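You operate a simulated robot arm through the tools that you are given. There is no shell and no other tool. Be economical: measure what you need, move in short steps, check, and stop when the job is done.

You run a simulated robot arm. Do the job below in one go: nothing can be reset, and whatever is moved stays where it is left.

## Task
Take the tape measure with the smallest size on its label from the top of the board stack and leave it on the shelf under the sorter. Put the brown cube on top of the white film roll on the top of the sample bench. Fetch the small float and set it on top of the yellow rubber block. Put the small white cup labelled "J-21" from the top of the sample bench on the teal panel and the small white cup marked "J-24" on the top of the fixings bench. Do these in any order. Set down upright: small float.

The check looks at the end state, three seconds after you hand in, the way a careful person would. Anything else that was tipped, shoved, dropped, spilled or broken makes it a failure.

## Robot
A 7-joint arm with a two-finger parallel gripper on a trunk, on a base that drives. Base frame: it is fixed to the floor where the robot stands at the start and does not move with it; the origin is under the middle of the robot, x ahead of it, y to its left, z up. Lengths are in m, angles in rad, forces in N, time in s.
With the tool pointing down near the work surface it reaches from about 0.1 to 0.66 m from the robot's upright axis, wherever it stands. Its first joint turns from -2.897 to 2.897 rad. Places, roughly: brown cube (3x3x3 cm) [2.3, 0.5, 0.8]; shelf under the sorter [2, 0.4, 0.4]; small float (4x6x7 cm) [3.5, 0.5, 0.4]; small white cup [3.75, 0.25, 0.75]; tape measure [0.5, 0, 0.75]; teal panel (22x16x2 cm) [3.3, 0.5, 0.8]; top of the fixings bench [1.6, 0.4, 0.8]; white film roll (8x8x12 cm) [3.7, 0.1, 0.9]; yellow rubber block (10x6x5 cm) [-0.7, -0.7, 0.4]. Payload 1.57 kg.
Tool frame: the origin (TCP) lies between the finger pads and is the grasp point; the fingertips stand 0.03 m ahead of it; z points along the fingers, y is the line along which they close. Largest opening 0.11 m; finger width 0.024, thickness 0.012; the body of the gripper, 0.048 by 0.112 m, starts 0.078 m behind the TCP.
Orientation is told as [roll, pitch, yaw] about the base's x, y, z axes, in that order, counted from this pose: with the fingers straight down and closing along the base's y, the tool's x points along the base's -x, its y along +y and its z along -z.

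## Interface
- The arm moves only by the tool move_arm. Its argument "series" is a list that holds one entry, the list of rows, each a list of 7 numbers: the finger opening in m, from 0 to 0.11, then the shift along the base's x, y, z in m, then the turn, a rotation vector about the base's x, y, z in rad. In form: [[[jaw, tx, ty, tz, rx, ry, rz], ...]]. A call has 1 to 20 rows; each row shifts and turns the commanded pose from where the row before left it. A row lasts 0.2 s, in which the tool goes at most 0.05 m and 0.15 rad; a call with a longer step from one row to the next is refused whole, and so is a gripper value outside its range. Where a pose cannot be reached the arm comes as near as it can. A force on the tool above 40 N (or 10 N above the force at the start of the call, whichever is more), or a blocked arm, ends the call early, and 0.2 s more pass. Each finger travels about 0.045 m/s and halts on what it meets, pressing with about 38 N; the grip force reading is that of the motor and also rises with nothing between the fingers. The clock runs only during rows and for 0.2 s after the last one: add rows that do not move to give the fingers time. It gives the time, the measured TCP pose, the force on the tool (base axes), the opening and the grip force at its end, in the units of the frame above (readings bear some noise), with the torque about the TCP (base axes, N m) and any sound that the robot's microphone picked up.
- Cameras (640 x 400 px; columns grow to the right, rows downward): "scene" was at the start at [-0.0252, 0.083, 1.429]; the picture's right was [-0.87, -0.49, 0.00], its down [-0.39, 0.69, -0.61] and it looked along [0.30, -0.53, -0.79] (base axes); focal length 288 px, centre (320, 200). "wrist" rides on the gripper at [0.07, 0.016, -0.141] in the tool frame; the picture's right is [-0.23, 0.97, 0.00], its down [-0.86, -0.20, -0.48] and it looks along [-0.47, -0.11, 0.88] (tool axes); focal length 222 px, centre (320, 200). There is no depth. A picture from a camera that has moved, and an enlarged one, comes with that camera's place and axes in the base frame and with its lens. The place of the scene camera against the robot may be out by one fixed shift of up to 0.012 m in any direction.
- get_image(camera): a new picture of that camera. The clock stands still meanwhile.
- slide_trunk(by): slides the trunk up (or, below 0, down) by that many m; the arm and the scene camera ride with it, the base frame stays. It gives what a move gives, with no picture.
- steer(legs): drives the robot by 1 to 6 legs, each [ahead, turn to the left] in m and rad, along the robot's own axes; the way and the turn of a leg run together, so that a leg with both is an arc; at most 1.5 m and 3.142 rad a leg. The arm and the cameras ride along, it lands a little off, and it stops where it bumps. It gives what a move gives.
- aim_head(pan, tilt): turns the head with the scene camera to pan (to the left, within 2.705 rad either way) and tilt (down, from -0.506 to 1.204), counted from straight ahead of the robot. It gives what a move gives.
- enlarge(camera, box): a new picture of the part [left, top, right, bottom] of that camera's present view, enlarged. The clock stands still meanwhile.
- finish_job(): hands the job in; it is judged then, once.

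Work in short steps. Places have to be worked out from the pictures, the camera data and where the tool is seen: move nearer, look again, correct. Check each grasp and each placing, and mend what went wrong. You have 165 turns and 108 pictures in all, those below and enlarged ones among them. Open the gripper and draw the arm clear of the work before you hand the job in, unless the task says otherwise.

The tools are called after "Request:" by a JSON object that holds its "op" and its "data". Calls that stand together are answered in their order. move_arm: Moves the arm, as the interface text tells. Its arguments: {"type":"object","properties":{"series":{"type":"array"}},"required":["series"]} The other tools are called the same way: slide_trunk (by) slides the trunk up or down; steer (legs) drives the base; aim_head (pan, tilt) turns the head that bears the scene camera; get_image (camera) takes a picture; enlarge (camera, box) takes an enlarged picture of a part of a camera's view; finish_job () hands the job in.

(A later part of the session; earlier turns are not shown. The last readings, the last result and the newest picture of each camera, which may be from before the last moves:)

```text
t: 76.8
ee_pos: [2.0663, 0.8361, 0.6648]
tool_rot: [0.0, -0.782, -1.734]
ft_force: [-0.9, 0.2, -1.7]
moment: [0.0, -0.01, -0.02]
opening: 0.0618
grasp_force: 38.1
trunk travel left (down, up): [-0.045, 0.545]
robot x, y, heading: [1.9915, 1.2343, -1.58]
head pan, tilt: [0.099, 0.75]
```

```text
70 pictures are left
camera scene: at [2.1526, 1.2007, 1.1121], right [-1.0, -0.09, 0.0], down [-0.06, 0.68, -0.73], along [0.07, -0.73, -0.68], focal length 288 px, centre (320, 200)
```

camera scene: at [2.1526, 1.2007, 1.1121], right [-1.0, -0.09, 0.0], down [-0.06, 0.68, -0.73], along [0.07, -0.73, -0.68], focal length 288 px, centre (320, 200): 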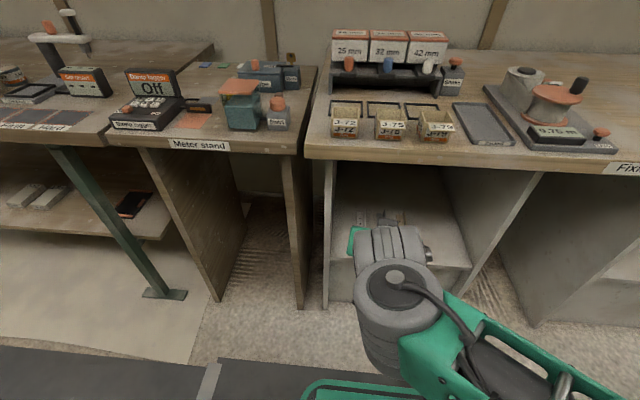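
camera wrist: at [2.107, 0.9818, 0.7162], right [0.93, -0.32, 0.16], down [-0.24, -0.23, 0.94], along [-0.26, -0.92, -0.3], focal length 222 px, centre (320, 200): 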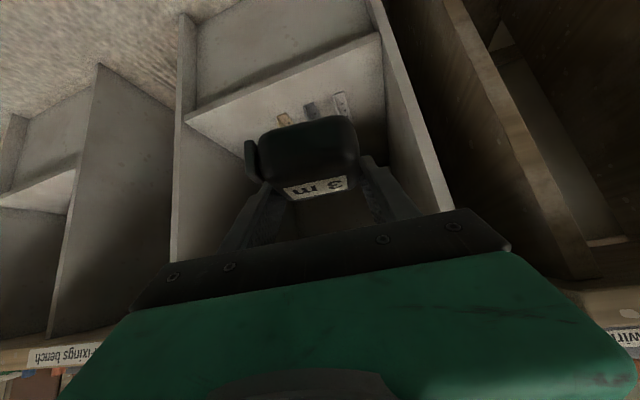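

Free space is at the right side of the shelf (x≈1.79–1.92) near its front. I move to x≈1.865, z≈0.47 outside the opening first.

Request:
{"op": "move_arm", "data": {"series": [[[0.03, -0.029, 0, -0.028, 0, 0, 0], [0.03, -0.029, 0, -0.028, 0, 0, 0], [0.03, -0.029, 0, -0.028, 0, 0, 0], [0.03, -0.029, 0, -0.028, 0, 0, 0], [0.03, -0.029, 0, -0.028, 0, 0, 0], [0.03, -0.029, 0, -0.028, 0, 0, 0], [0.03, -0.028, 0, -0.027, 0, 0, 0], [0.03, 0, 0, 0, 0, 0, 0]]]}}

Request:
{"op": "get_image", "data": {"camera": "wrist"}}

Request:
{"op": "get_image", "data": {"camera": "scene"}}

```text
t: 77.4
ee_pos: [2.094, 0.8472, 0.5827]
tool_rot: [-0.03, -0.72, -1.426]
ft_force: [0.1, 0.3, -1.1]
moment: [-0.02, 0.0, 0.04]
opening: 0.0616
grasp_force: 37.5
trunk travel left (down, up): [-0.045, 0.545]
robot x, y, heading: [1.9914, 1.2307, -1.579]
head pan, tilt: [0.099, 0.75]
stopped in row 3: the arm was blocked; the commanded pose is now the measured one
```

```text
69 pictures are left
camera wrist: at [2.0954, 0.9956, 0.6419], right [0.99, -0.05, 0.13], down [-0.14, -0.35, 0.93], along [0.0, -0.94, -0.35], focal length 222 px, centre (320, 200)
```

wrist: 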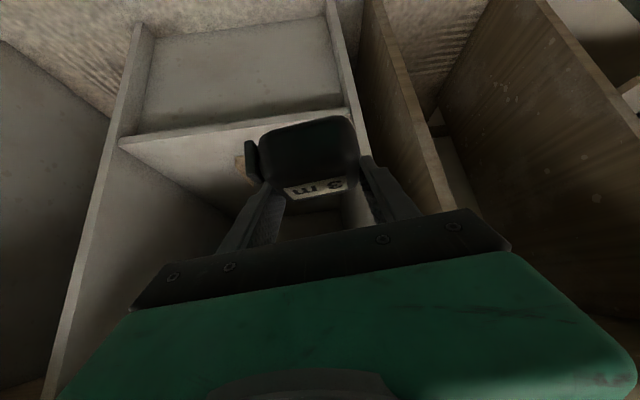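

```text
68 pictures are left
camera scene: at [2.1467, 1.1833, 1.1128], right [-1.0, -0.09, -0.01], down [-0.06, 0.69, -0.72], along [0.07, -0.72, -0.69], focal length 288 px, centre (320, 200)
```

scene: 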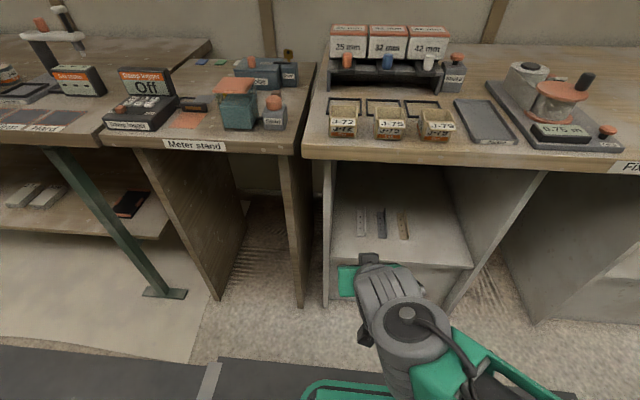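

The arm's elbow is limited on its right side, so instead I shift the robot about 0.22 m in −x with a small back-and-forth manoeuvre.

Request:
{"op": "steer", "data": {"legs": [[0, 0.7], [-0.17, 0], [0, -1.4], [0.17, 0], [0, 0.71]]}}

Request:
{"op": "get_image", "data": {"camera": "wrist"}}

Request:
{"op": "aim_head", "data": {"pan": 0.0, "tilt": 0.85}}

Request:
{"op": "get_image", "data": {"camera": "scene"}}

```text
t: 87.3
ee_pos: [1.8675, 0.8465, 0.5883]
tool_rot: [-0.019, -0.733, -1.449]
ft_force: [-0.2, -0.8, -2.0]
moment: [-0.02, 0.0, -0.02]
opening: 0.0618
grasp_force: 38.2
trunk travel left (down, up): [-0.045, 0.545]
robot x, y, heading: [1.7678, 1.23, -1.589]
head pan, tilt: [0.099, 0.75]
```

```text
67 pictures are left
camera wrist: at [1.8678, 0.9953, 0.646], right [0.99, -0.06, 0.14], down [-0.15, -0.33, 0.93], along [-0.01, -0.94, -0.34], focal length 222 px, centre (320, 200)
```

wrist: 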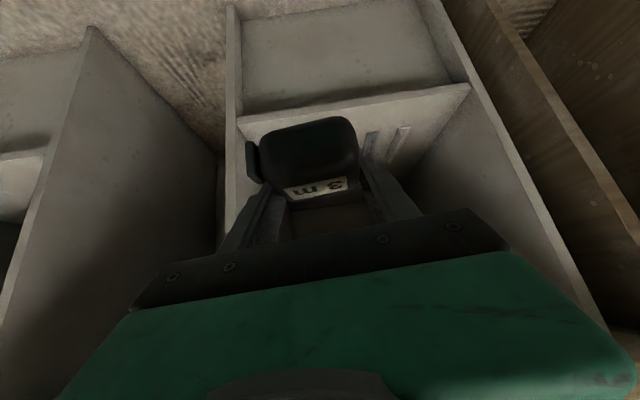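

```text
t: 87.9
ee_pos: [1.8701, 0.8482, 0.5873]
tool_rot: [-0.021, -0.735, -1.438]
ft_force: [-0.1, -0.3, -1.6]
moment: [-0.02, -0.04, 0.0]
opening: 0.0618
grasp_force: 37.6
trunk travel left (down, up): [-0.045, 0.545]
robot x, y, heading: [1.7705, 1.2311, -1.592]
head pan, tilt: [0.0, 0.85]
```

```text
66 pictures are left
camera scene: at [1.9129, 1.1903, 1.1048], right [-1.0, 0.02, -0.01], down [0.02, 0.76, -0.65], along [-0.01, -0.65, -0.76], focal length 288 px, centre (320, 200)
```

scene: 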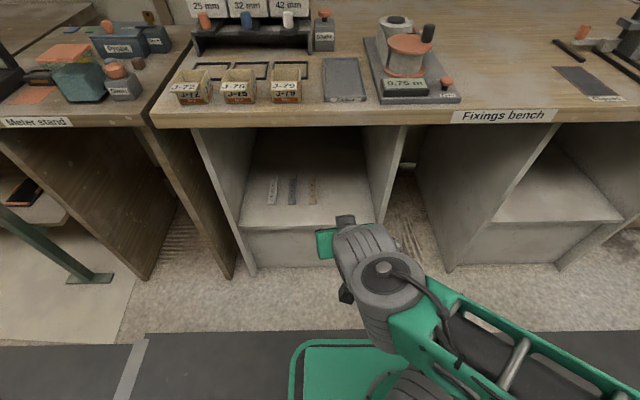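

Now the target is straight ahead; free strip is x≈1.755–1.915. I lower and advance toward (1.845, 0.64, 0.46).

Request:
{"op": "move_arm", "data": {"series": [[[0.03, -0.005, -0.025, -0.03, 0, 0, 0], [0.03, -0.005, -0.03, -0.03, 0, 0, 0], [0.03, -0.005, -0.03, -0.03, 0, 0, 0], [0.03, -0.005, -0.035, -0.02, 0, 0, 0], [0.03, -0.005, -0.04, -0.01, 0, 0, 0], [0.03, 0, 0, 0, 0, 0, 0]]]}}

Request:
{"op": "get_image", "data": {"camera": "wrist"}}

Request:
{"op": "get_image", "data": {"camera": "scene"}}

```text
t: 89.3
ee_pos: [1.8468, 0.6946, 0.472]
tool_rot: [-0.034, -0.747, -1.438]
ft_force: [-0.7, 0.3, -1.6]
moment: [0.01, 0.0, 0.01]
opening: 0.0614
grasp_force: 38.0
trunk travel left (down, up): [-0.045, 0.545]
robot x, y, heading: [1.7689, 1.2297, -1.591]
head pan, tilt: [0.0, 0.85]
```

```text
65 pictures are left
camera wrist: at [1.8478, 0.8436, 0.5274], right [0.99, -0.06, 0.13], down [-0.14, -0.32, 0.94], along [-0.01, -0.95, -0.32], focal length 222 px, centre (320, 200)
```

wrist: 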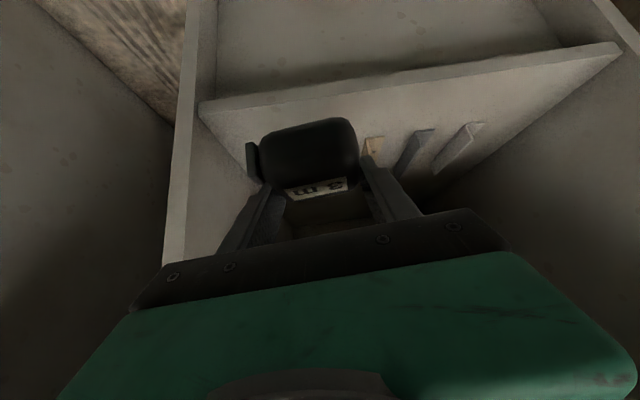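

```text
64 pictures are left
camera scene: at [1.9203, 1.2032, 1.1041], right [-1.0, 0.02, 0.0], down [0.01, 0.75, -0.66], along [-0.01, -0.66, -0.75], focal length 288 px, centre (320, 200)
```

scene: 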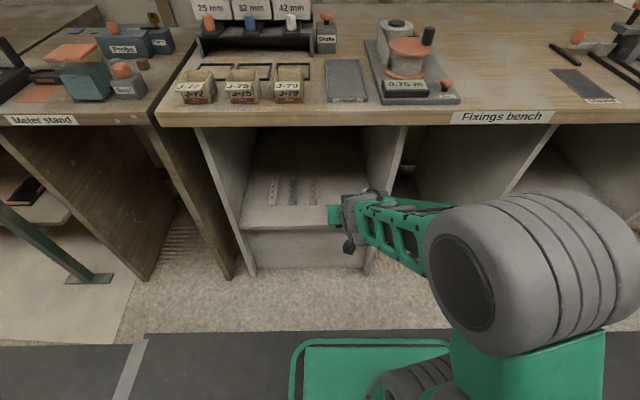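

Tape clears wall and bars. I advance to y≈0.625 and lower gently until contact.

Request:
{"op": "move_arm", "data": {"series": [[[0.03, 0, -0.035, -0.005, 0, 0, 0], [0.03, 0, -0.035, -0.01, 0, 0, 0], [0.03, 0, 0, -0.01, 0, 0, 0], [0.03, 0, 0, -0.005, 0, 0, 0], [0.03, 0, 0, 0, 0, 0, 0]]]}}

Request:
{"op": "get_image", "data": {"camera": "wrist"}}

```text
t: 90.5
ee_pos: [1.8465, 0.624, 0.4431]
tool_rot: [-0.032, -0.748, -1.437]
ft_force: [0.0, -0.9, -2.2]
moment: [0.0, -0.02, -0.03]
opening: 0.0617
grasp_force: 38.0
trunk travel left (down, up): [-0.045, 0.545]
robot x, y, heading: [1.7671, 1.2294, -1.591]
head pan, tilt: [0.0, 0.85]
```

```text
63 pictures are left
camera wrist: at [1.8473, 0.7733, 0.4989], right [0.99, -0.06, 0.13], down [-0.14, -0.32, 0.94], along [-0.01, -0.95, -0.32], focal length 222 px, centre (320, 200)
```

wrist: 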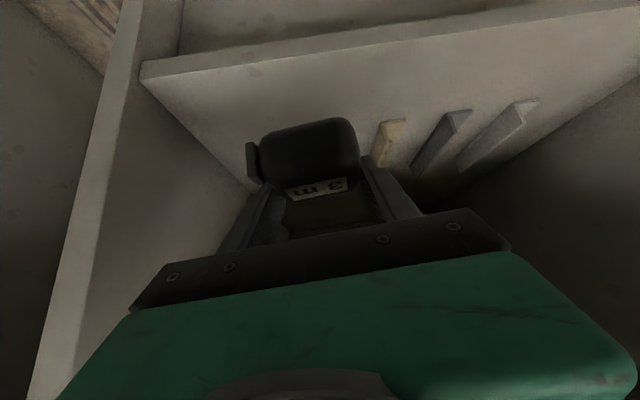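

Shifting 8 mm away from the tan bar and lowering in small steps till contact.

Request:
{"op": "move_arm", "data": {"series": [[[0.03, -0.008, 0.005, 0, 0, 0, 0], [0.03, 0, 0, -0.006, 0, 0, 0], [0.03, 0, 0, -0.005, 0, 0, 0], [0.03, 0, 0, -0.004, 0, 0, 0], [0.03, 0, 0, 0, 0, 0, 0]]]}}

```text
t: 91.7
ee_pos: [1.8374, 0.6288, 0.4287]
tool_rot: [-0.035, -0.746, -1.437]
ft_force: [-0.1, -0.1, -1.4]
moment: [0.0, -0.02, 0.01]
opening: 0.0617
grasp_force: 37.6
trunk travel left (down, up): [-0.045, 0.545]
robot x, y, heading: [1.7704, 1.2356, -1.589]
head pan, tilt: [0.0, 0.85]
```

No contact yet; continue lowering in 3 mm steps.

Request:
{"op": "move_arm", "data": {"series": [[[0.03, 0, 0, -0.003, 0, 0, 0], [0.03, 0, 0, -0.003, 0, 0, 0], [0.03, 0, 0, -0.003, 0, 0, 0], [0.03, 0, 0, 0, 0, 0, 0]]]}}

Request:
{"op": "get_image", "data": {"camera": "wrist"}}

```text
t: 92.7
ee_pos: [1.8363, 0.6284, 0.4169]
tool_rot: [-0.034, -0.746, -1.44]
ft_force: [0.0, 0.0, -2.0]
moment: [-0.01, 0.0, 0.02]
opening: 0.0614
grasp_force: 38.2
trunk travel left (down, up): [-0.045, 0.545]
robot x, y, heading: [1.7677, 1.2332, -1.591]
head pan, tilt: [0.0, 0.85]
```

```text
62 pictures are left
camera wrist: at [1.8393, 0.7781, 0.4738], right [0.99, -0.06, 0.13], down [-0.14, -0.32, 0.94], along [-0.01, -0.95, -0.33], focal length 222 px, centre (320, 200)
```

wrist: 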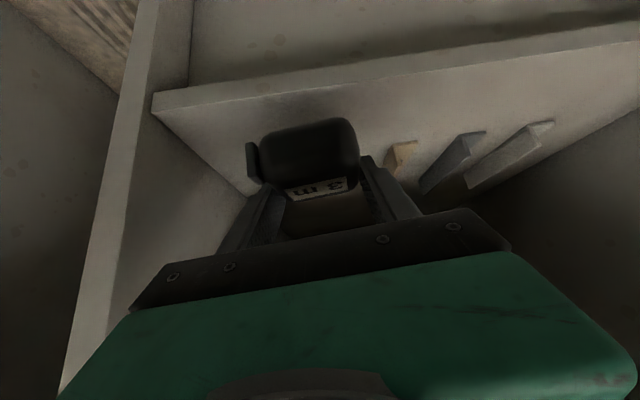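

Still free; continue.

Request:
{"op": "move_arm", "data": {"series": [[[0.03, 0, 0, -0.004, 0, 0, 0], [0.03, 0, 0, -0.004, 0, 0, 0], [0.03, 0, 0, -0.003, 0, 0, 0], [0.03, 0, 0, -0.003, 0, 0, 0], [0.03, 0, 0, 0, 0, 0, 0]]]}}

```text
t: 93.9
ee_pos: [1.838, 0.6285, 0.4049]
tool_rot: [-0.033, -0.747, -1.438]
ft_force: [0.1, 0.3, -2.1]
moment: [-0.03, -0.02, 0.0]
opening: 0.0616
grasp_force: 38.0
trunk travel left (down, up): [-0.045, 0.545]
robot x, y, heading: [1.7684, 1.2296, -1.592]
head pan, tilt: [0.0, 0.85]
```

Request:
{"op": "get_image", "data": {"camera": "wrist"}}

Request:
{"op": "enlarge", "data": {"camera": "scene", "box": [220, 130, 420, 280]}}

```text
61 pictures are left
camera wrist: at [1.8397, 0.7779, 0.4603], right [0.99, -0.06, 0.13], down [-0.14, -0.32, 0.94], along [-0.01, -0.95, -0.32], focal length 222 px, centre (320, 200)
```

wrist: 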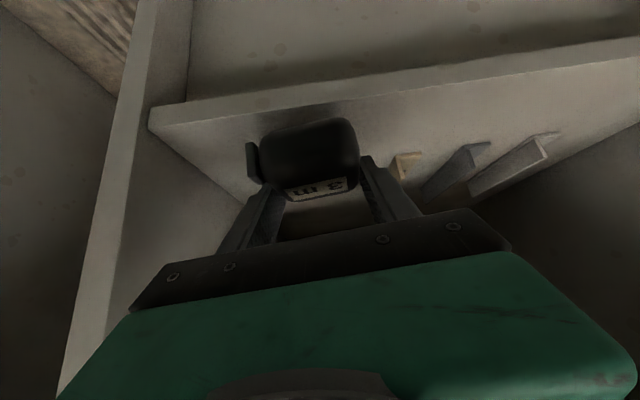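

```text
2.67 times, centred on (320, 205) of scene
camera zoom: at [1.9203, 1.2031, 1.1041], right [-1.0, 0.02, 0.0], down [0.01, 0.75, -0.66], along [-0.01, -0.66, -0.75], focal length 769 px, centre (320, 187)
```

zoom: 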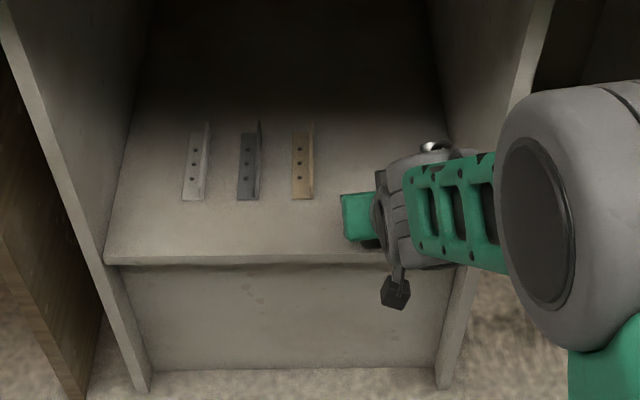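

Shelf surface triangulates to z≈0.365, so contact is near. I nudge 1 cm deeper and keep lowering.

Request:
{"op": "move_arm", "data": {"series": [[[0.03, 0, -0.01, 0, 0, 0, 0], [0.03, 0, 0, -0.003, 0, 0, 0], [0.03, 0, 0, -0.003, 0, 0, 0], [0.03, 0, 0, -0.003, 0, 0, 0], [0.03, 0, 0, 0, 0, 0, 0]]]}}

```text
t: 95.1
ee_pos: [1.8373, 0.6188, 0.3946]
tool_rot: [-0.033, -0.748, -1.438]
ft_force: [0.5, 0.2, -2.2]
moment: [-0.05, 0.01, 0.01]
opening: 0.0616
grasp_force: 38.4
trunk travel left (down, up): [-0.045, 0.545]
robot x, y, heading: [1.7665, 1.2361, -1.586]
head pan, tilt: [0.0, 0.85]
```

Request:
{"op": "move_arm", "data": {"series": [[[0.03, 0, 0, -0.003, 0, 0, 0], [0.03, 0, 0, -0.003, 0, 0, 0], [0.03, 0, 0, -0.002, 0, 0, 0], [0.03, 0, 0, 0, 0, 0, 0]]]}}

```text
t: 96.1
ee_pos: [1.839, 0.6175, 0.3909]
tool_rot: [-0.033, -0.753, -1.439]
ft_force: [-0.3, 0.8, 16.7]
moment: [-0.3, -0.61, 0.07]
opening: 0.0616
grasp_force: 38.2
trunk travel left (down, up): [-0.045, 0.545]
robot x, y, heading: [1.7707, 1.2315, -1.588]
head pan, tilt: [0.0, 0.85]
```

Contact reached (16 N). I ease up 1 mm and open the fingers.

Request:
{"op": "move_arm", "data": {"series": [[[0.03, 0, 0, 0.001, 0, 0, 0], [0.066, 0, 0, 0, 0, 0, 0], [0.072, 0, 0, 0, 0, 0, 0], [0.076, 0, 0, 0, 0, 0, 0], [0.076, 0, 0, 0, 0, 0, 0]]]}}

Request:
{"op": "get_image", "data": {"camera": "wrist"}}

```text
t: 97.3
ee_pos: [1.8385, 0.6179, 0.3881]
tool_rot: [-0.033, -0.746, -1.438]
ft_force: [0.5, -0.5, 0.8]
moment: [-0.02, 0.02, 0.03]
opening: 0.0758
grasp_force: 0.0
trunk travel left (down, up): [-0.045, 0.545]
robot x, y, heading: [1.7684, 1.2308, -1.593]
head pan, tilt: [0.0, 0.85]
```

```text
59 pictures are left
camera wrist: at [1.84, 0.7678, 0.4441], right [0.99, -0.06, 0.13], down [-0.14, -0.32, 0.94], along [-0.01, -0.95, -0.32], focal length 222 px, centre (320, 200)
```

wrist: 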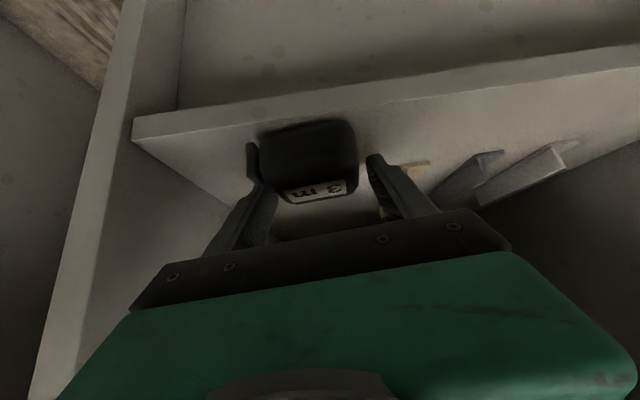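

Tape is resting on the shelf. I withdraw along the finger axis and check.

Request:
{"op": "move_arm", "data": {"series": [[[0.076, -0.001, 0.01, 0.011, 0, 0, 0], [0.076, -0.002, 0.018, 0.02, 0, 0, 0], [0.076, -0.003, 0.03, 0.03, 0, 0, 0], [0.076, -0.003, 0.03, 0.03, 0, 0, 0], [0.076, 0, 0.04, 0.01, 0, 0, 0], [0.076, 0, 0.04, 0.01, 0, 0, 0], [0.076, 0, 0, 0, 0, 0, 0]]]}}

Request:
{"op": "get_image", "data": {"camera": "wrist"}}

```text
t: 98.9
ee_pos: [1.829, 0.785, 0.4985]
tool_rot: [-0.033, -0.748, -1.437]
ft_force: [-0.2, 0.2, 0.9]
moment: [-0.02, 0.02, 0.03]
opening: 0.0759
grasp_force: 0.1
trunk travel left (down, up): [-0.045, 0.545]
robot x, y, heading: [1.7701, 1.2323, -1.59]
head pan, tilt: [0.0, 0.85]
```

```text
58 pictures are left
camera wrist: at [1.8297, 0.9346, 0.5541], right [0.99, -0.06, 0.13], down [-0.14, -0.32, 0.94], along [-0.01, -0.95, -0.32], focal length 222 px, centre (320, 200)
```

wrist: 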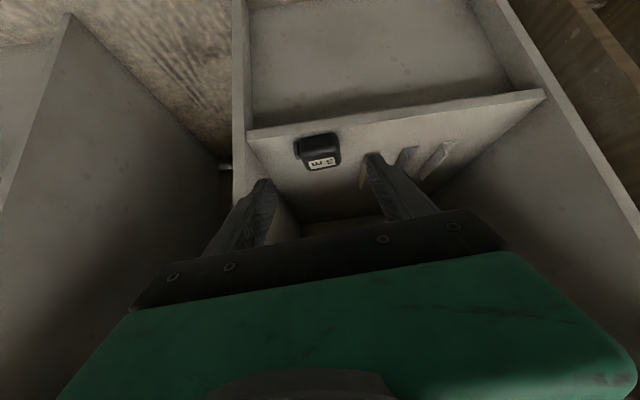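

Tape is flat on the shelf, bars untouched. Now I raise the trunk, and bring the tool to vertical for the cube.

Request:
{"op": "slide_trunk", "data": {"by": 0.42}}

Request:
{"op": "move_arm", "data": {"series": [[[0.08, 0, 0, 0, 0.13, 0, 0], [0.08, 0, 0, 0, 0.13, 0, 0], [0.08, 0, 0, 0, 0.13, 0, 0], [0.08, 0, 0, 0, 0.13, 0, 0], [0.08, 0, 0, 0, 0.13, 0, 0], [0.08, 0, 0, 0, 0.1, 0, 0], [0.08, 0, 0, 0, 0, 0, -0.134]]]}}

Request:
{"op": "steer", "data": {"legs": [[0, 1.59], [0.5, 0], [0, -1.571]]}}

Request:
{"op": "aim_head", "data": {"pan": 0.0, "tilt": 0.75}}

Request:
{"op": "get_image", "data": {"camera": "scene"}}

```text
refused: 0.42 is not a number from -0.4 to 0.4
```

```text
t: 100.5
ee_pos: [1.8291, 0.7874, 0.4987]
tool_rot: [0.058, -0.002, -1.607]
ft_force: [0.1, -0.2, 0.7]
moment: [-0.02, 0.02, 0.03]
opening: 0.08
grasp_force: 0.1
trunk travel left (down, up): [-0.045, 0.545]
robot x, y, heading: [1.7679, 1.23, -1.588]
head pan, tilt: [0.0, 0.85]
```

```text
t: 111.2
ee_pos: [2.3671, 0.8038, 0.499]
tool_rot: [0.058, -0.002, -1.55]
ft_force: [0.5, 0.2, 0.6]
moment: [-0.01, -0.02, 0.01]
opening: 0.0801
grasp_force: 0.1
trunk travel left (down, up): [-0.045, 0.545]
robot x, y, heading: [2.2808, 1.2403, -1.528]
head pan, tilt: [0.0, 0.85]
```

```text
t: 111.9
ee_pos: [2.3673, 0.8043, 0.4996]
tool_rot: [0.058, -0.003, -1.549]
ft_force: [1.2, -0.4, -0.2]
moment: [0.02, -0.01, -0.02]
opening: 0.0797
grasp_force: 0.0
trunk travel left (down, up): [-0.045, 0.545]
robot x, y, heading: [2.2832, 1.2434, -1.535]
head pan, tilt: [0.0, 0.75]
```

```text
57 pictures are left
camera scene: at [2.4341, 1.2194, 1.1121], right [-1.0, -0.04, 0.0], down [-0.03, 0.68, -0.73], along [0.03, -0.73, -0.68], focal length 288 px, centre (320, 200)
```

scene: 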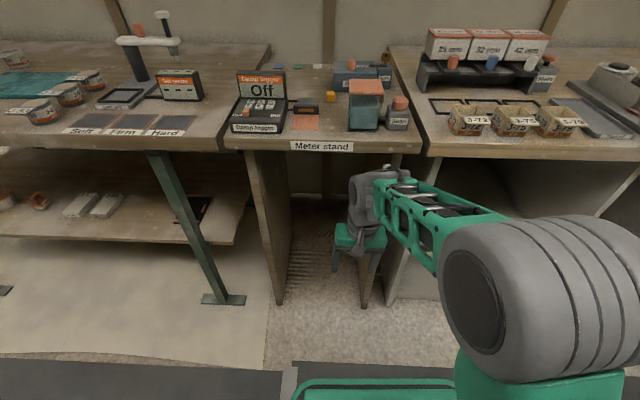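

Good. Now raise the trunk and look at the cube with both cameras.

Request:
{"op": "slide_trunk", "data": {"by": 0.4}}

Request:
{"op": "get_image", "data": {"camera": "wrist"}}

Request:
{"op": "get_image", "data": {"camera": "scene"}}

```text
t: 115.8
ee_pos: [2.3676, 0.8045, 0.899]
tool_rot: [0.057, -0.002, -1.55]
ft_force: [-0.3, -0.2, 0.2]
moment: [-0.01, 0.01, 0.01]
opening: 0.0801
grasp_force: 0.1
trunk travel left (down, up): [-0.445, 0.145]
robot x, y, heading: [2.28, 1.2437, -1.53]
head pan, tilt: [0.0, 0.75]
```

```text
56 pictures are left
camera wrist: at [2.3745, 0.8745, 1.0411], right [0.98, -0.21, 0.06], down [-0.21, -0.86, 0.47], along [-0.05, -0.47, -0.88], focal length 222 px, centre (320, 200)
```

wrist: 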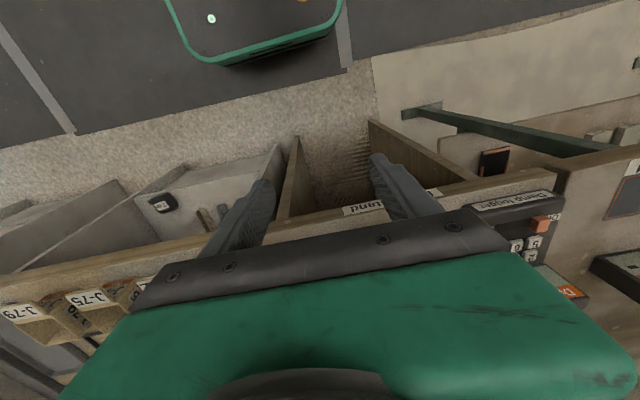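

```text
55 pictures are left
camera scene: at [2.4341, 1.2193, 1.5121], right [-1.0, -0.04, 0.0], down [-0.03, 0.68, -0.73], along [0.03, -0.73, -0.68], focal length 288 px, centre (320, 200)
```

scene: 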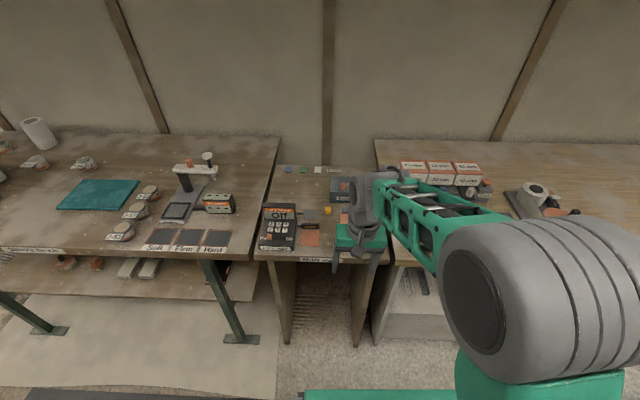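

The cube is hidden under the gripper and slightly out of reach. I raise the tool, drive 0.17 m closer, and look again.

Request:
{"op": "move_arm", "data": {"series": [[[0.08, 0, 0.02, 0.04, -0.057, 0, 0], [0.08, 0, 0.02, 0.04, 0, 0, 0], [0.08, 0, 0.02, 0.04, 0, 0, 0]]]}}

Request:
{"op": "steer", "data": {"legs": [[0.17, -0.04]]}}

Request:
{"op": "get_image", "data": {"camera": "wrist"}}

```text
t: 116.5
ee_pos: [2.3662, 0.8659, 1.0165]
tool_rot: [0.055, -0.058, -1.549]
ft_force: [-0.5, 0.2, 0.0]
moment: [0.0, -0.02, 0.0]
opening: 0.08
grasp_force: 0.1
trunk travel left (down, up): [-0.445, 0.145]
robot x, y, heading: [2.2802, 1.2425, -1.532]
head pan, tilt: [0.0, 0.75]
```

```text
t: 118.0
ee_pos: [2.3573, 0.6909, 1.0175]
tool_rot: [0.055, -0.057, -1.584]
ft_force: [-0.6, -0.3, -0.1]
moment: [0.01, 0.01, 0.01]
opening: 0.08
grasp_force: 0.0
trunk travel left (down, up): [-0.445, 0.145]
robot x, y, heading: [2.284, 1.0738, -1.566]
head pan, tilt: [0.0, 0.75]
```

```text
54 pictures are left
camera wrist: at [2.3669, 0.7702, 1.1554], right [0.97, -0.24, 0.07], down [-0.24, -0.82, 0.52], along [-0.07, -0.52, -0.85], focal length 222 px, centre (320, 200)
```

wrist: 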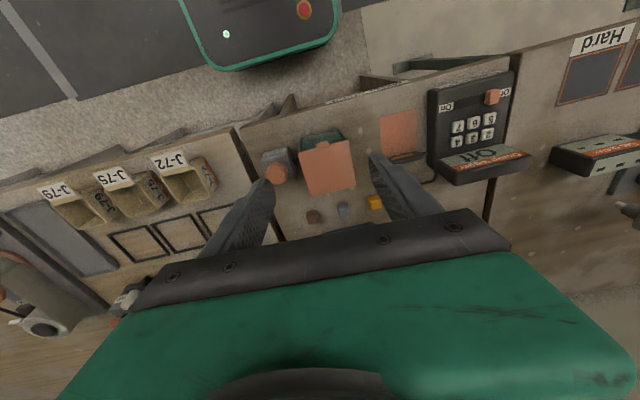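

Brown cube appears at about (2.318, 0.512). I level the tool and move above it.

Request:
{"op": "move_arm", "data": {"series": [[[0.08, -0.01, -0.04, 0, 0.057, 0.055, 0], [0.08, -0.01, -0.045, 0, 0, 0, 0.013], [0.06, -0.01, -0.045, -0.01, 0, 0, 0], [0.05, -0.009, -0.044, -0.02, 0, 0, 0], [0.05, 0, 0, -0.03, 0, 0, 0], [0.05, 0, 0, 0, 0, 0, 0]]]}}

Request:
{"op": "get_image", "data": {"camera": "wrist"}}

```text
t: 119.4
ee_pos: [2.319, 0.516, 0.9565]
tool_rot: [-0.001, -0.002, -1.571]
ft_force: [0.6, -0.4, 0.0]
moment: [-0.02, 0.0, 0.01]
opening: 0.0503
grasp_force: 0.0
trunk travel left (down, up): [-0.445, 0.145]
robot x, y, heading: [2.2819, 1.0716, -1.567]
head pan, tilt: [0.0, 0.75]
```

```text
53 pictures are left
camera wrist: at [2.3352, 0.5872, 1.0989], right [0.97, -0.23, 0.0], down [-0.2, -0.85, 0.48], along [-0.11, -0.47, -0.88], focal length 222 px, centre (320, 200)
```

wrist: 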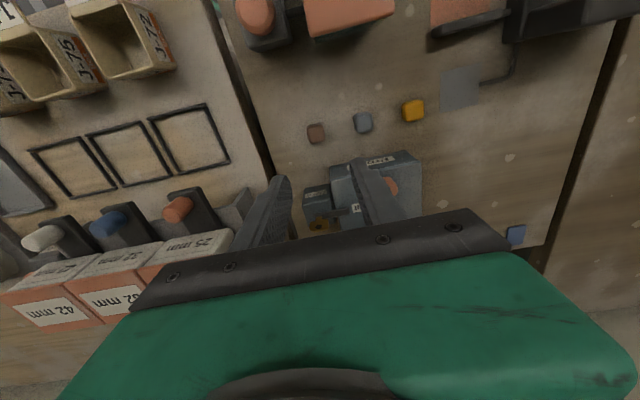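

Triangulated cube centre ≈(2.318, 0.527), top ≈0.81. Descending over it in steps.

Request:
{"op": "move_arm", "data": {"series": [[[0.055, 0, 0.011, -0.03, 0, 0, 0], [0.055, 0, 0, -0.04, 0, 0, 0], [0.055, 0, 0, -0.03, 0, 0, 0], [0.055, 0, 0, 0, 0, 0, 0]]]}}

Request:
{"op": "get_image", "data": {"camera": "wrist"}}

```text
t: 120.4
ee_pos: [2.319, 0.5284, 0.8587]
tool_rot: [-0.001, -0.002, -1.571]
ft_force: [-0.1, -0.3, -0.1]
moment: [-0.01, 0.01, -0.01]
opening: 0.0546
grasp_force: 0.0
trunk travel left (down, up): [-0.445, 0.145]
robot x, y, heading: [2.2826, 1.075, -1.569]
head pan, tilt: [0.0, 0.75]
```

```text
52 pictures are left
camera wrist: at [2.3347, 0.5995, 0.9994], right [0.97, -0.23, 0.0], down [-0.2, -0.85, 0.48], along [-0.11, -0.47, -0.88], focal length 222 px, centre (320, 200)
```

wrist: 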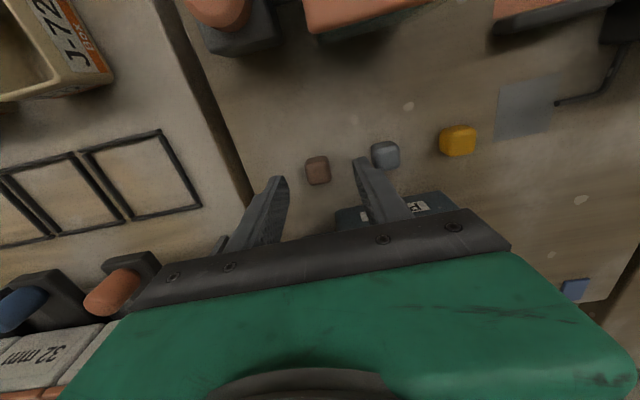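

Well aligned. Final descent to z≈0.82 and close.

Request:
{"op": "move_arm", "data": {"series": [[[0.05, -0.003, -0.002, -0.015, 0, 0, 0], [0.05, 0, 0, -0.013, 0, 0, 0], [0.05, 0, 0, -0.008, 0, 0, 0], [0.05, 0, 0, 0, 0, 0, 0], [0.03, 0, 0, 0, 0, 0, 0], [0.02, 0, 0, 0, 0, 0, 0], [0.01, 0, 0, 0, 0, 0, 0], [0.01, 0, 0, 0, 0, 0, 0]]]}}

Request:
{"op": "get_image", "data": {"camera": "wrist"}}

```text
t: 121.3
ee_pos: [2.3147, 0.5257, 0.8309]
tool_rot: [0.0, -0.008, -1.571]
ft_force: [-0.4, 15.7, 20.5]
moment: [0.69, 0.39, -0.2]
opening: 0.0503
grasp_force: 0.0
trunk travel left (down, up): [-0.445, 0.145]
robot x, y, heading: [2.2826, 1.0724, -1.567]
head pan, tilt: [0.0, 0.75]
stopped in row 4: the force on the tool passed its limit (the readings are from after the stop); the commanded pose is now the measured one
```

```text
51 pictures are left
camera wrist: at [2.3321, 0.5984, 0.9707], right [0.97, -0.23, 0.0], down [-0.2, -0.85, 0.49], along [-0.11, -0.47, -0.87], focal length 222 px, centre (320, 200)
```

wrist: 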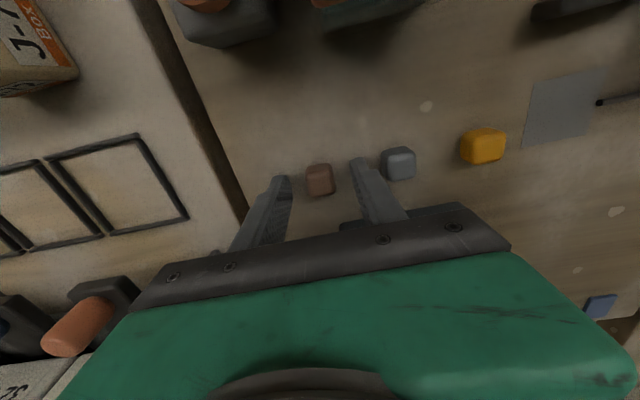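

Fingertips touched the bench (surface ≈0.80). I lift 4 mm and close on the cube.

Request:
{"op": "move_arm", "data": {"series": [[[0.05, 0, 0, 0.004, 0, 0.0, 0], [0.05, 0, 0.001, 0, 0, 0, 0], [0.03, 0, 0, 0, 0, 0, 0], [0.02, 0, 0, 0, 0, 0, 0], [0.01, 0, 0, 0, 0, 0, 0], [0.01, 0, 0, 0, 0, 0, 0]]]}}

Request:
{"op": "get_image", "data": {"camera": "wrist"}}

```text
t: 122.7
ee_pos: [2.317, 0.5248, 0.8305]
tool_rot: [0.002, -0.008, -1.571]
ft_force: [0.3, -0.6, -0.6]
moment: [0.01, 0.02, 0.06]
opening: 0.0205
grasp_force: 32.2
trunk travel left (down, up): [-0.445, 0.145]
robot x, y, heading: [2.2846, 1.0708, -1.567]
head pan, tilt: [0.0, 0.75]
```

```text
50 pictures are left
camera wrist: at [2.3323, 0.597, 0.9726], right [0.97, -0.23, 0.0], down [-0.2, -0.85, 0.49], along [-0.11, -0.47, -0.87], focal length 222 px, centre (320, 200)
```

wrist: 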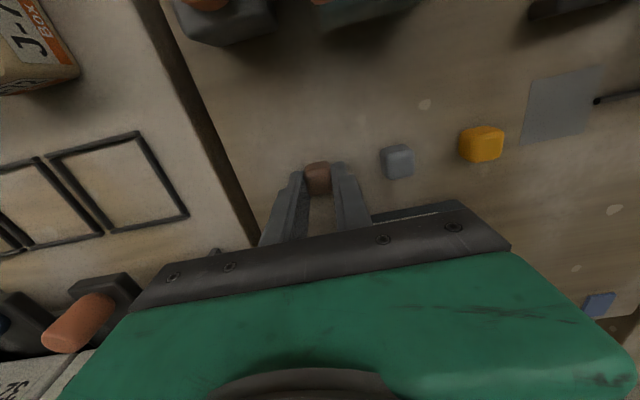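

Cube gripped. Lifting straight up, then withdrawing.

Request:
{"op": "move_arm", "data": {"series": [[[0.01, 0, 0, 0.01, 0, 0, 0], [0.01, 0, 0, 0.03, 0, 0, 0], [0.01, 0, 0, 0.045, 0, 0, 0], [0.01, 0, 0, 0.045, 0, 0, 0], [0.01, 0, 0, 0.045, 0, 0, 0], [0.01, 0, 0.03, 0.03, 0, 0, 0], [0.01, 0, 0.04, 0, 0, 0, 0], [0.01, 0, 0.045, 0, 0, 0, 0], [0.01, 0, 0.045, 0, 0, 0, 0], [0.01, 0, 0, 0, 0, 0, 0]]]}}

Request:
{"op": "get_image", "data": {"camera": "wrist"}}

```text
t: 124.9
ee_pos: [2.3166, 0.6856, 1.0349]
tool_rot: [0.0, -0.008, -1.569]
ft_force: [-0.1, -0.4, -0.6]
moment: [-0.01, -0.01, 0.03]
opening: 0.0199
grasp_force: 33.8
trunk travel left (down, up): [-0.445, 0.145]
robot x, y, heading: [2.281, 1.0739, -1.571]
head pan, tilt: [0.0, 0.75]
```

```text
49 pictures are left
camera wrist: at [2.3326, 0.7568, 1.175], right [0.97, -0.23, 0.0], down [-0.2, -0.85, 0.49], along [-0.11, -0.47, -0.87], focal length 222 px, centre (320, 200)
```

wrist: 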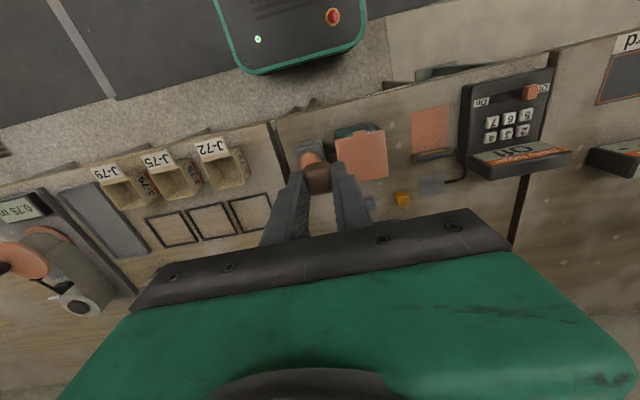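

Cube held. I back off, drive along the aisle to x≈3.6 and face the sample bench.

Request:
{"op": "steer", "data": {"legs": [[-0.14, 0], [0, 1.571], [1.3, 0], [0, -1.571]]}}

Request:
{"op": "aim_head", "data": {"pan": 0.0, "tilt": 0.65}}

Request:
{"op": "get_image", "data": {"camera": "scene"}}

Request:
{"op": "aim_head", "data": {"pan": 0.9, "tilt": 0.6}}

Request:
{"op": "get_image", "data": {"camera": "scene"}}

```text
t: 139.9
ee_pos: [3.6171, 0.8435, 1.0341]
tool_rot: [0.0, -0.006, -1.541]
ft_force: [-0.3, -0.1, 0.5]
moment: [0.0, -0.05, 0.01]
opening: 0.0201
grasp_force: 33.7
trunk travel left (down, up): [-0.445, 0.145]
robot x, y, heading: [3.5744, 1.2299, -1.537]
head pan, tilt: [0.0, 0.75]
```

```text
t: 140.6
ee_pos: [3.6165, 0.8418, 1.0344]
tool_rot: [-0.002, -0.009, -1.542]
ft_force: [1.1, -0.6, -0.9]
moment: [-0.03, 0.0, 0.01]
opening: 0.0199
grasp_force: 33.8
trunk travel left (down, up): [-0.445, 0.145]
robot x, y, heading: [3.5741, 1.2317, -1.539]
head pan, tilt: [0.0, 0.649]
```

```text
48 pictures are left
camera scene: at [3.7271, 1.2019, 1.5207], right [-1.0, -0.03, 0.0], down [-0.02, 0.6, -0.8], along [0.03, -0.8, -0.6], focal length 288 px, centre (320, 200)
```

scene: 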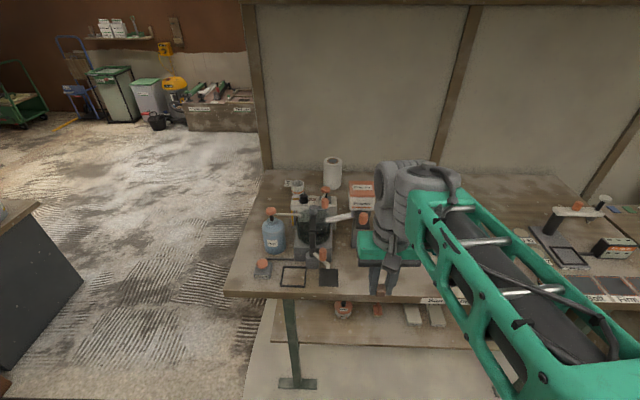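

```text
t: 141.8
ee_pos: [3.6169, 0.8427, 1.0353]
tool_rot: [0.001, -0.006, -1.541]
ft_force: [0.2, 0.0, -0.3]
moment: [0.01, -0.03, 0.04]
opening: 0.0198
grasp_force: 33.6
trunk travel left (down, up): [-0.445, 0.145]
robot x, y, heading: [3.5712, 1.2286, -1.538]
head pan, tilt: [0.901, 0.6]
```

```text
47 pictures are left
camera scene: at [3.7953, 1.236, 1.525], right [-0.6, -0.8, 0.0], down [-0.45, 0.34, -0.83], along [0.66, -0.49, -0.56], focal length 288 px, centre (320, 200)
```

scene: 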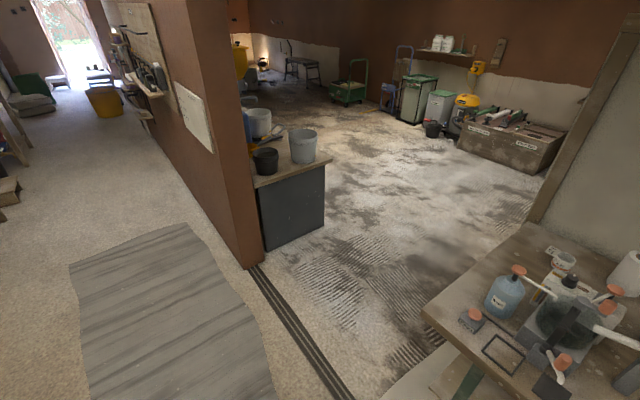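

The bench end at x≈4.04 opens to a 1.1 m gap, so I can reach the film roll (3.71, 0.115) from that end. Before leaving I enlarge to read the cups; then drive around.

Request:
{"op": "steer", "data": {"legs": [[0, 1.538], [0.98, 0], [0, -1.571], [1.03, 0], [0, -1.571]]}}

Request:
{"op": "aim_head", "data": {"pan": 0.0, "tilt": 0.75}}

Request:
{"op": "get_image", "data": {"camera": "scene"}}

Request:
{"op": "get_image", "data": {"camera": "wrist"}}

```text
t: 163.1
ee_pos: [4.1637, 0.1684, 1.0339]
tool_rot: [-0.001, -0.007, -3.122]
ft_force: [0.1, 0.5, 0.1]
moment: [0.03, 0.02, -0.03]
opening: 0.0202
grasp_force: 33.6
trunk travel left (down, up): [-0.445, 0.145]
robot x, y, heading: [4.5473, 0.2091, -3.116]
head pan, tilt: [0.901, 0.6]
```

```text
t: 164.3
ee_pos: [4.1633, 0.1666, 1.0347]
tool_rot: [-0.001, -0.007, -3.12]
ft_force: [-1.0, 0.0, -0.3]
moment: [0.03, 0.02, -0.02]
opening: 0.0199
grasp_force: 33.8
trunk travel left (down, up): [-0.445, 0.145]
robot x, y, heading: [4.5523, 0.2077, -3.118]
head pan, tilt: [0.0, 0.75]
```

```text
46 pictures are left
camera scene: at [4.53, 0.0468, 1.5122], right [-0.03, 1.0, 0.0], down [0.68, 0.02, -0.73], along [-0.73, -0.02, -0.68], focal length 288 px, centre (320, 200)
```

scene: 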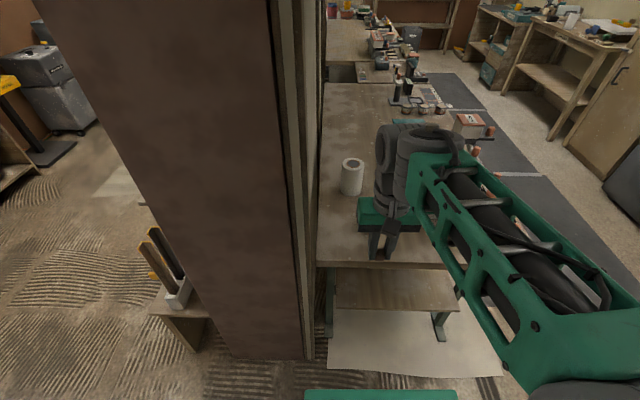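

```text
45 pictures are left
camera wrist: at [4.2349, 0.1543, 1.175], right [-0.21, -0.98, 0.0], down [-0.86, 0.18, 0.48], along [-0.47, 0.1, -0.87], focal length 222 px, centre (320, 200)
```

wrist: 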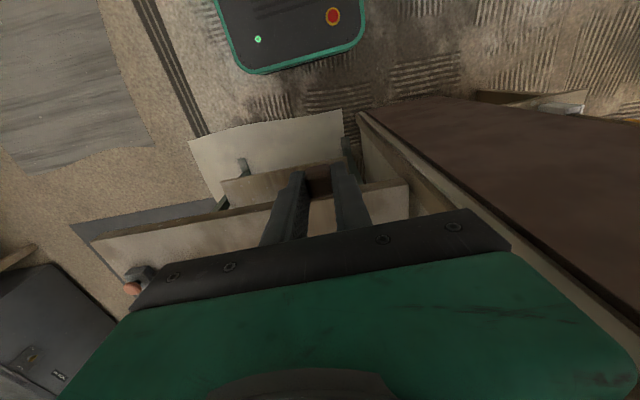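

The film roll is visible with a hollow core. I enlarge it to gauge hole size and rim.

Request:
{"op": "enlarge", "data": {"camera": "scene", "box": [320, 60, 500, 210]}}

```text
2.67 times, centred on (410, 135) of scene
camera zoom: at [4.53, 0.0468, 1.5122], right [-0.03, 1.0, 0.0], down [0.68, 0.02, -0.73], along [-0.73, -0.02, -0.68], focal length 769 px, centre (80, 373)
```

zoom: 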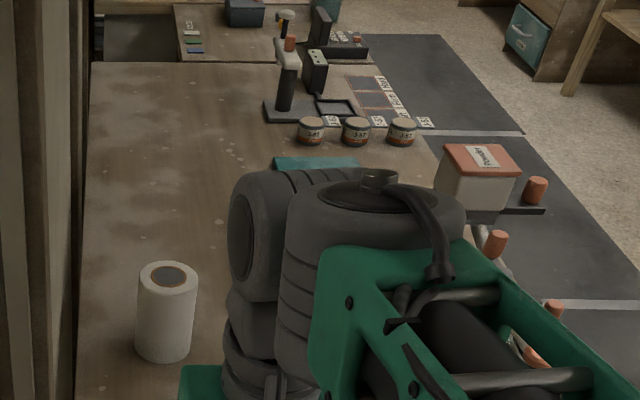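

Roll top centre ≈(3.70, 0.135, 0.92). I move the robot ahead 0.12 and extend the arm toward it with some forward pitch for reach.

Request:
{"op": "steer", "data": {"legs": [[0.12, -0.02]]}}

Request:
{"op": "move_arm", "data": {"series": [[[0.01, -0.04, 0, 0, 0, 0, 0], [0.01, -0.04, 0, 0, 0, 0, 0], [0.01, -0.04, 0, 0, 0, 0, 0], [0.01, -0.04, 0, 0, 0, 0, 0], [0.01, -0.04, 0, 0, 0, 0, 0], [0.01, 0, 0, 0, 0, 0, 0]]]}}

Request:
{"op": "get_image", "data": {"camera": "wrist"}}

```text
t: 165.5
ee_pos: [4.0415, 0.1742, 1.0343]
tool_rot: [0.0, -0.006, -3.14]
ft_force: [0.1, -0.2, -0.1]
moment: [0.05, 0.01, 0.0]
opening: 0.02
grasp_force: 34.3
trunk travel left (down, up): [-0.445, 0.145]
robot x, y, heading: [4.4293, 0.2073, -3.14]
head pan, tilt: [0.0, 0.75]
```

```text
t: 166.9
ee_pos: [3.8406, 0.1729, 1.0386]
tool_rot: [0.002, -0.006, -3.14]
ft_force: [0.4, 0.6, -0.2]
moment: [-0.01, 0.01, 0.0]
opening: 0.0202
grasp_force: 34.2
trunk travel left (down, up): [-0.445, 0.145]
robot x, y, heading: [4.4345, 0.2066, -3.135]
head pan, tilt: [0.0, 0.75]
```

```text
43 pictures are left
camera wrist: at [3.9121, 0.1583, 1.1782], right [-0.22, -0.97, 0.0], down [-0.85, 0.2, 0.48], along [-0.47, 0.11, -0.87], focal length 222 px, centre (320, 200)
```

wrist: 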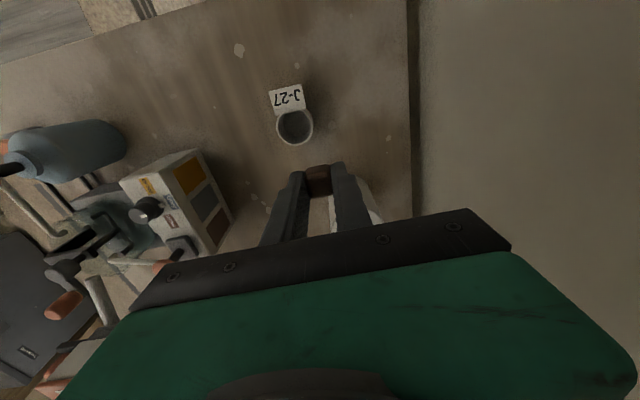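

J-27 cup is safely beneath/behind. I continue 0.1 m further to test reach.

Request:
{"op": "move_arm", "data": {"series": [[[0.01, -0.035, -0.01, 0, 0, 0, 0], [0.01, -0.035, -0.01, 0, 0, 0, 0], [0.01, -0.03, -0.01, 0, 0, 0, 0], [0.01, -0.03, -0.004, 0, 0, 0, 0], [0.01, 0, 0, 0, 0, 0, 0]]]}}

Request:
{"op": "get_image", "data": {"camera": "wrist"}}

Request:
{"op": "enlarge", "data": {"camera": "scene", "box": [320, 60, 500, 210]}}

```text
t: 168.1
ee_pos: [3.7232, 0.1403, 1.0288]
tool_rot: [0.0, -0.009, -3.139]
ft_force: [-0.2, -0.3, -0.3]
moment: [-0.02, -0.02, 0.01]
opening: 0.0202
grasp_force: 34.0
out of reach, approached as far as the arm can: row 4
trunk travel left (down, up): [-0.445, 0.145]
robot x, y, heading: [4.4317, 0.2074, -3.133]
head pan, tilt: [0.0, 0.75]
```

```text
42 pictures are left
camera wrist: at [3.7946, 0.1246, 1.17], right [-0.23, -0.97, 0.0], down [-0.85, 0.2, 0.48], along [-0.47, 0.11, -0.87], focal length 222 px, centre (320, 200)
```

wrist: 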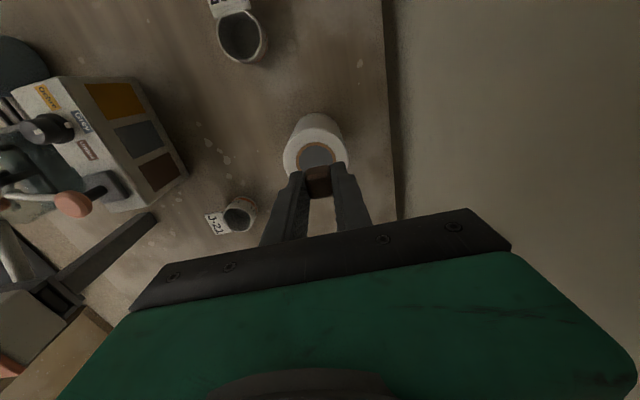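

```text
2.67 times, centred on (410, 135) of scene
camera zoom: at [4.406, 0.0453, 1.5121], right [-0.01, 1.0, 0.0], down [0.68, 0.0, -0.73], along [-0.73, 0.0, -0.68], focal length 769 px, centre (80, 373)
```

zoom: 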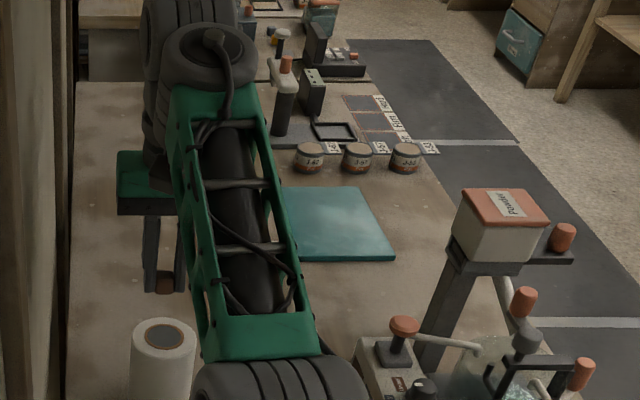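

Nearly above the roll. I enlarge the wrist view to see whether its core is open.

Request:
{"op": "enlarge", "data": {"camera": "wrist", "box": [200, 90, 392, 210]}}

```text
3.33 times, centred on (296, 150) of wrist
camera zoom: at [3.7946, 0.1246, 1.17], right [-0.23, -0.97, 0.0], down [-0.85, 0.2, 0.48], along [-0.47, 0.11, -0.87], focal length 740 px, centre (400, 367)
```

zoom: 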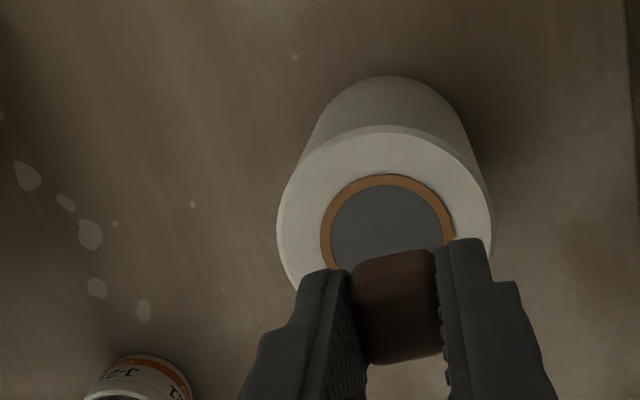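

The core is a solid disc; the roll top centre is ≈(3.710, 0.149). I move over it while descending.

Request:
{"op": "move_arm", "data": {"series": [[[0.01, -0.004, 0.009, -0.02, 0, 0, 0], [0.01, -0.004, 0, -0.02, 0, 0, 0], [0.01, -0.005, 0, -0.01, 0, 0, 0], [0.01, 0, 0, 0, 0, 0, 0]]]}}

Request:
{"op": "get_image", "data": {"camera": "wrist"}}

```text
t: 169.1
ee_pos: [3.711, 0.1503, 0.98]
tool_rot: [0.0, -0.009, -3.141]
ft_force: [-0.6, -0.5, 0.0]
moment: [0.0, -0.06, 0.0]
opening: 0.0199
grasp_force: 33.7
trunk travel left (down, up): [-0.445, 0.145]
robot x, y, heading: [4.4295, 0.206, -3.136]
head pan, tilt: [0.0, 0.75]
```

```text
39 pictures are left
camera wrist: at [3.7826, 0.1356, 1.12], right [-0.22, -0.97, 0.0], down [-0.85, 0.2, 0.49], along [-0.47, 0.11, -0.87], focal length 222 px, centre (320, 200)
```

wrist: 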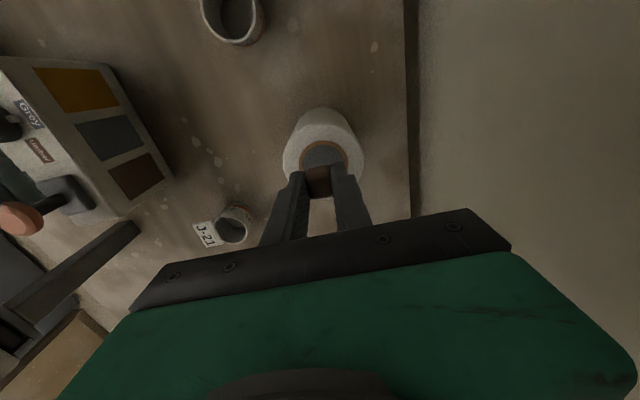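

Centred within a few mm; descending gently until contact.

Request:
{"op": "move_arm", "data": {"series": [[[0.01, 0.004, -0.002, -0.01, 0, 0, 0], [0.01, 0, 0, -0.006, 0, 0, 0], [0.01, 0, 0, -0.004, 0, 0, 0], [0.01, 0, 0, -0.003, 0, 0, 0], [0.01, 0, 0, 0, 0, 0, 0]]]}}

Request:
{"op": "enlarge", "data": {"camera": "wrist", "box": [224, 90, 416, 210]}}

```text
t: 170.3
ee_pos: [3.7168, 0.1506, 0.9555]
tool_rot: [-0.002, -0.008, -3.141]
ft_force: [0.5, 0.6, -0.8]
moment: [0.0, 0.02, 0.01]
opening: 0.0201
grasp_force: 33.6
trunk travel left (down, up): [-0.445, 0.145]
robot x, y, heading: [4.4278, 0.2056, -3.14]
head pan, tilt: [0.0, 0.75]
```

```text
3.33 times, centred on (320, 150) of wrist
camera zoom: at [3.7871, 0.1339, 1.0967], right [-0.22, -0.97, 0.0], down [-0.85, 0.2, 0.48], along [-0.47, 0.11, -0.87], focal length 740 px, centre (320, 367)
```

zoom: 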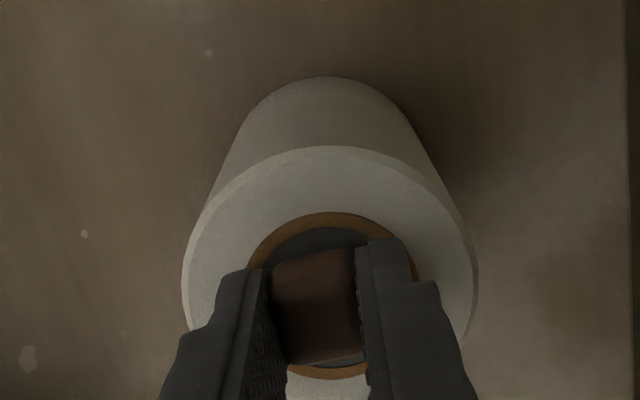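

Well centred over the disc. Continue down in 2 mm steps.

Request:
{"op": "move_arm", "data": {"series": [[[0.01, 0, 0, -0.003, 0, 0, 0], [0.01, 0, 0, -0.002, 0, 0, 0], [0.01, 0, 0, -0.002, 0, 0, 0], [0.01, 0, 0, -0.002, 0, 0, 0], [0.01, 0, 0, 0, 0, 0, 0]]]}}

```text
t: 171.5
ee_pos: [3.7157, 0.1484, 0.9495]
tool_rot: [0.003, -0.013, -3.141]
ft_force: [0.0, 1.8, 16.8]
moment: [0.03, -0.05, 0.04]
opening: 0.0203
grasp_force: 33.9
trunk travel left (down, up): [-0.445, 0.145]
robot x, y, heading: [4.4285, 0.2027, -3.136]
head pan, tilt: [0.0, 0.75]
```

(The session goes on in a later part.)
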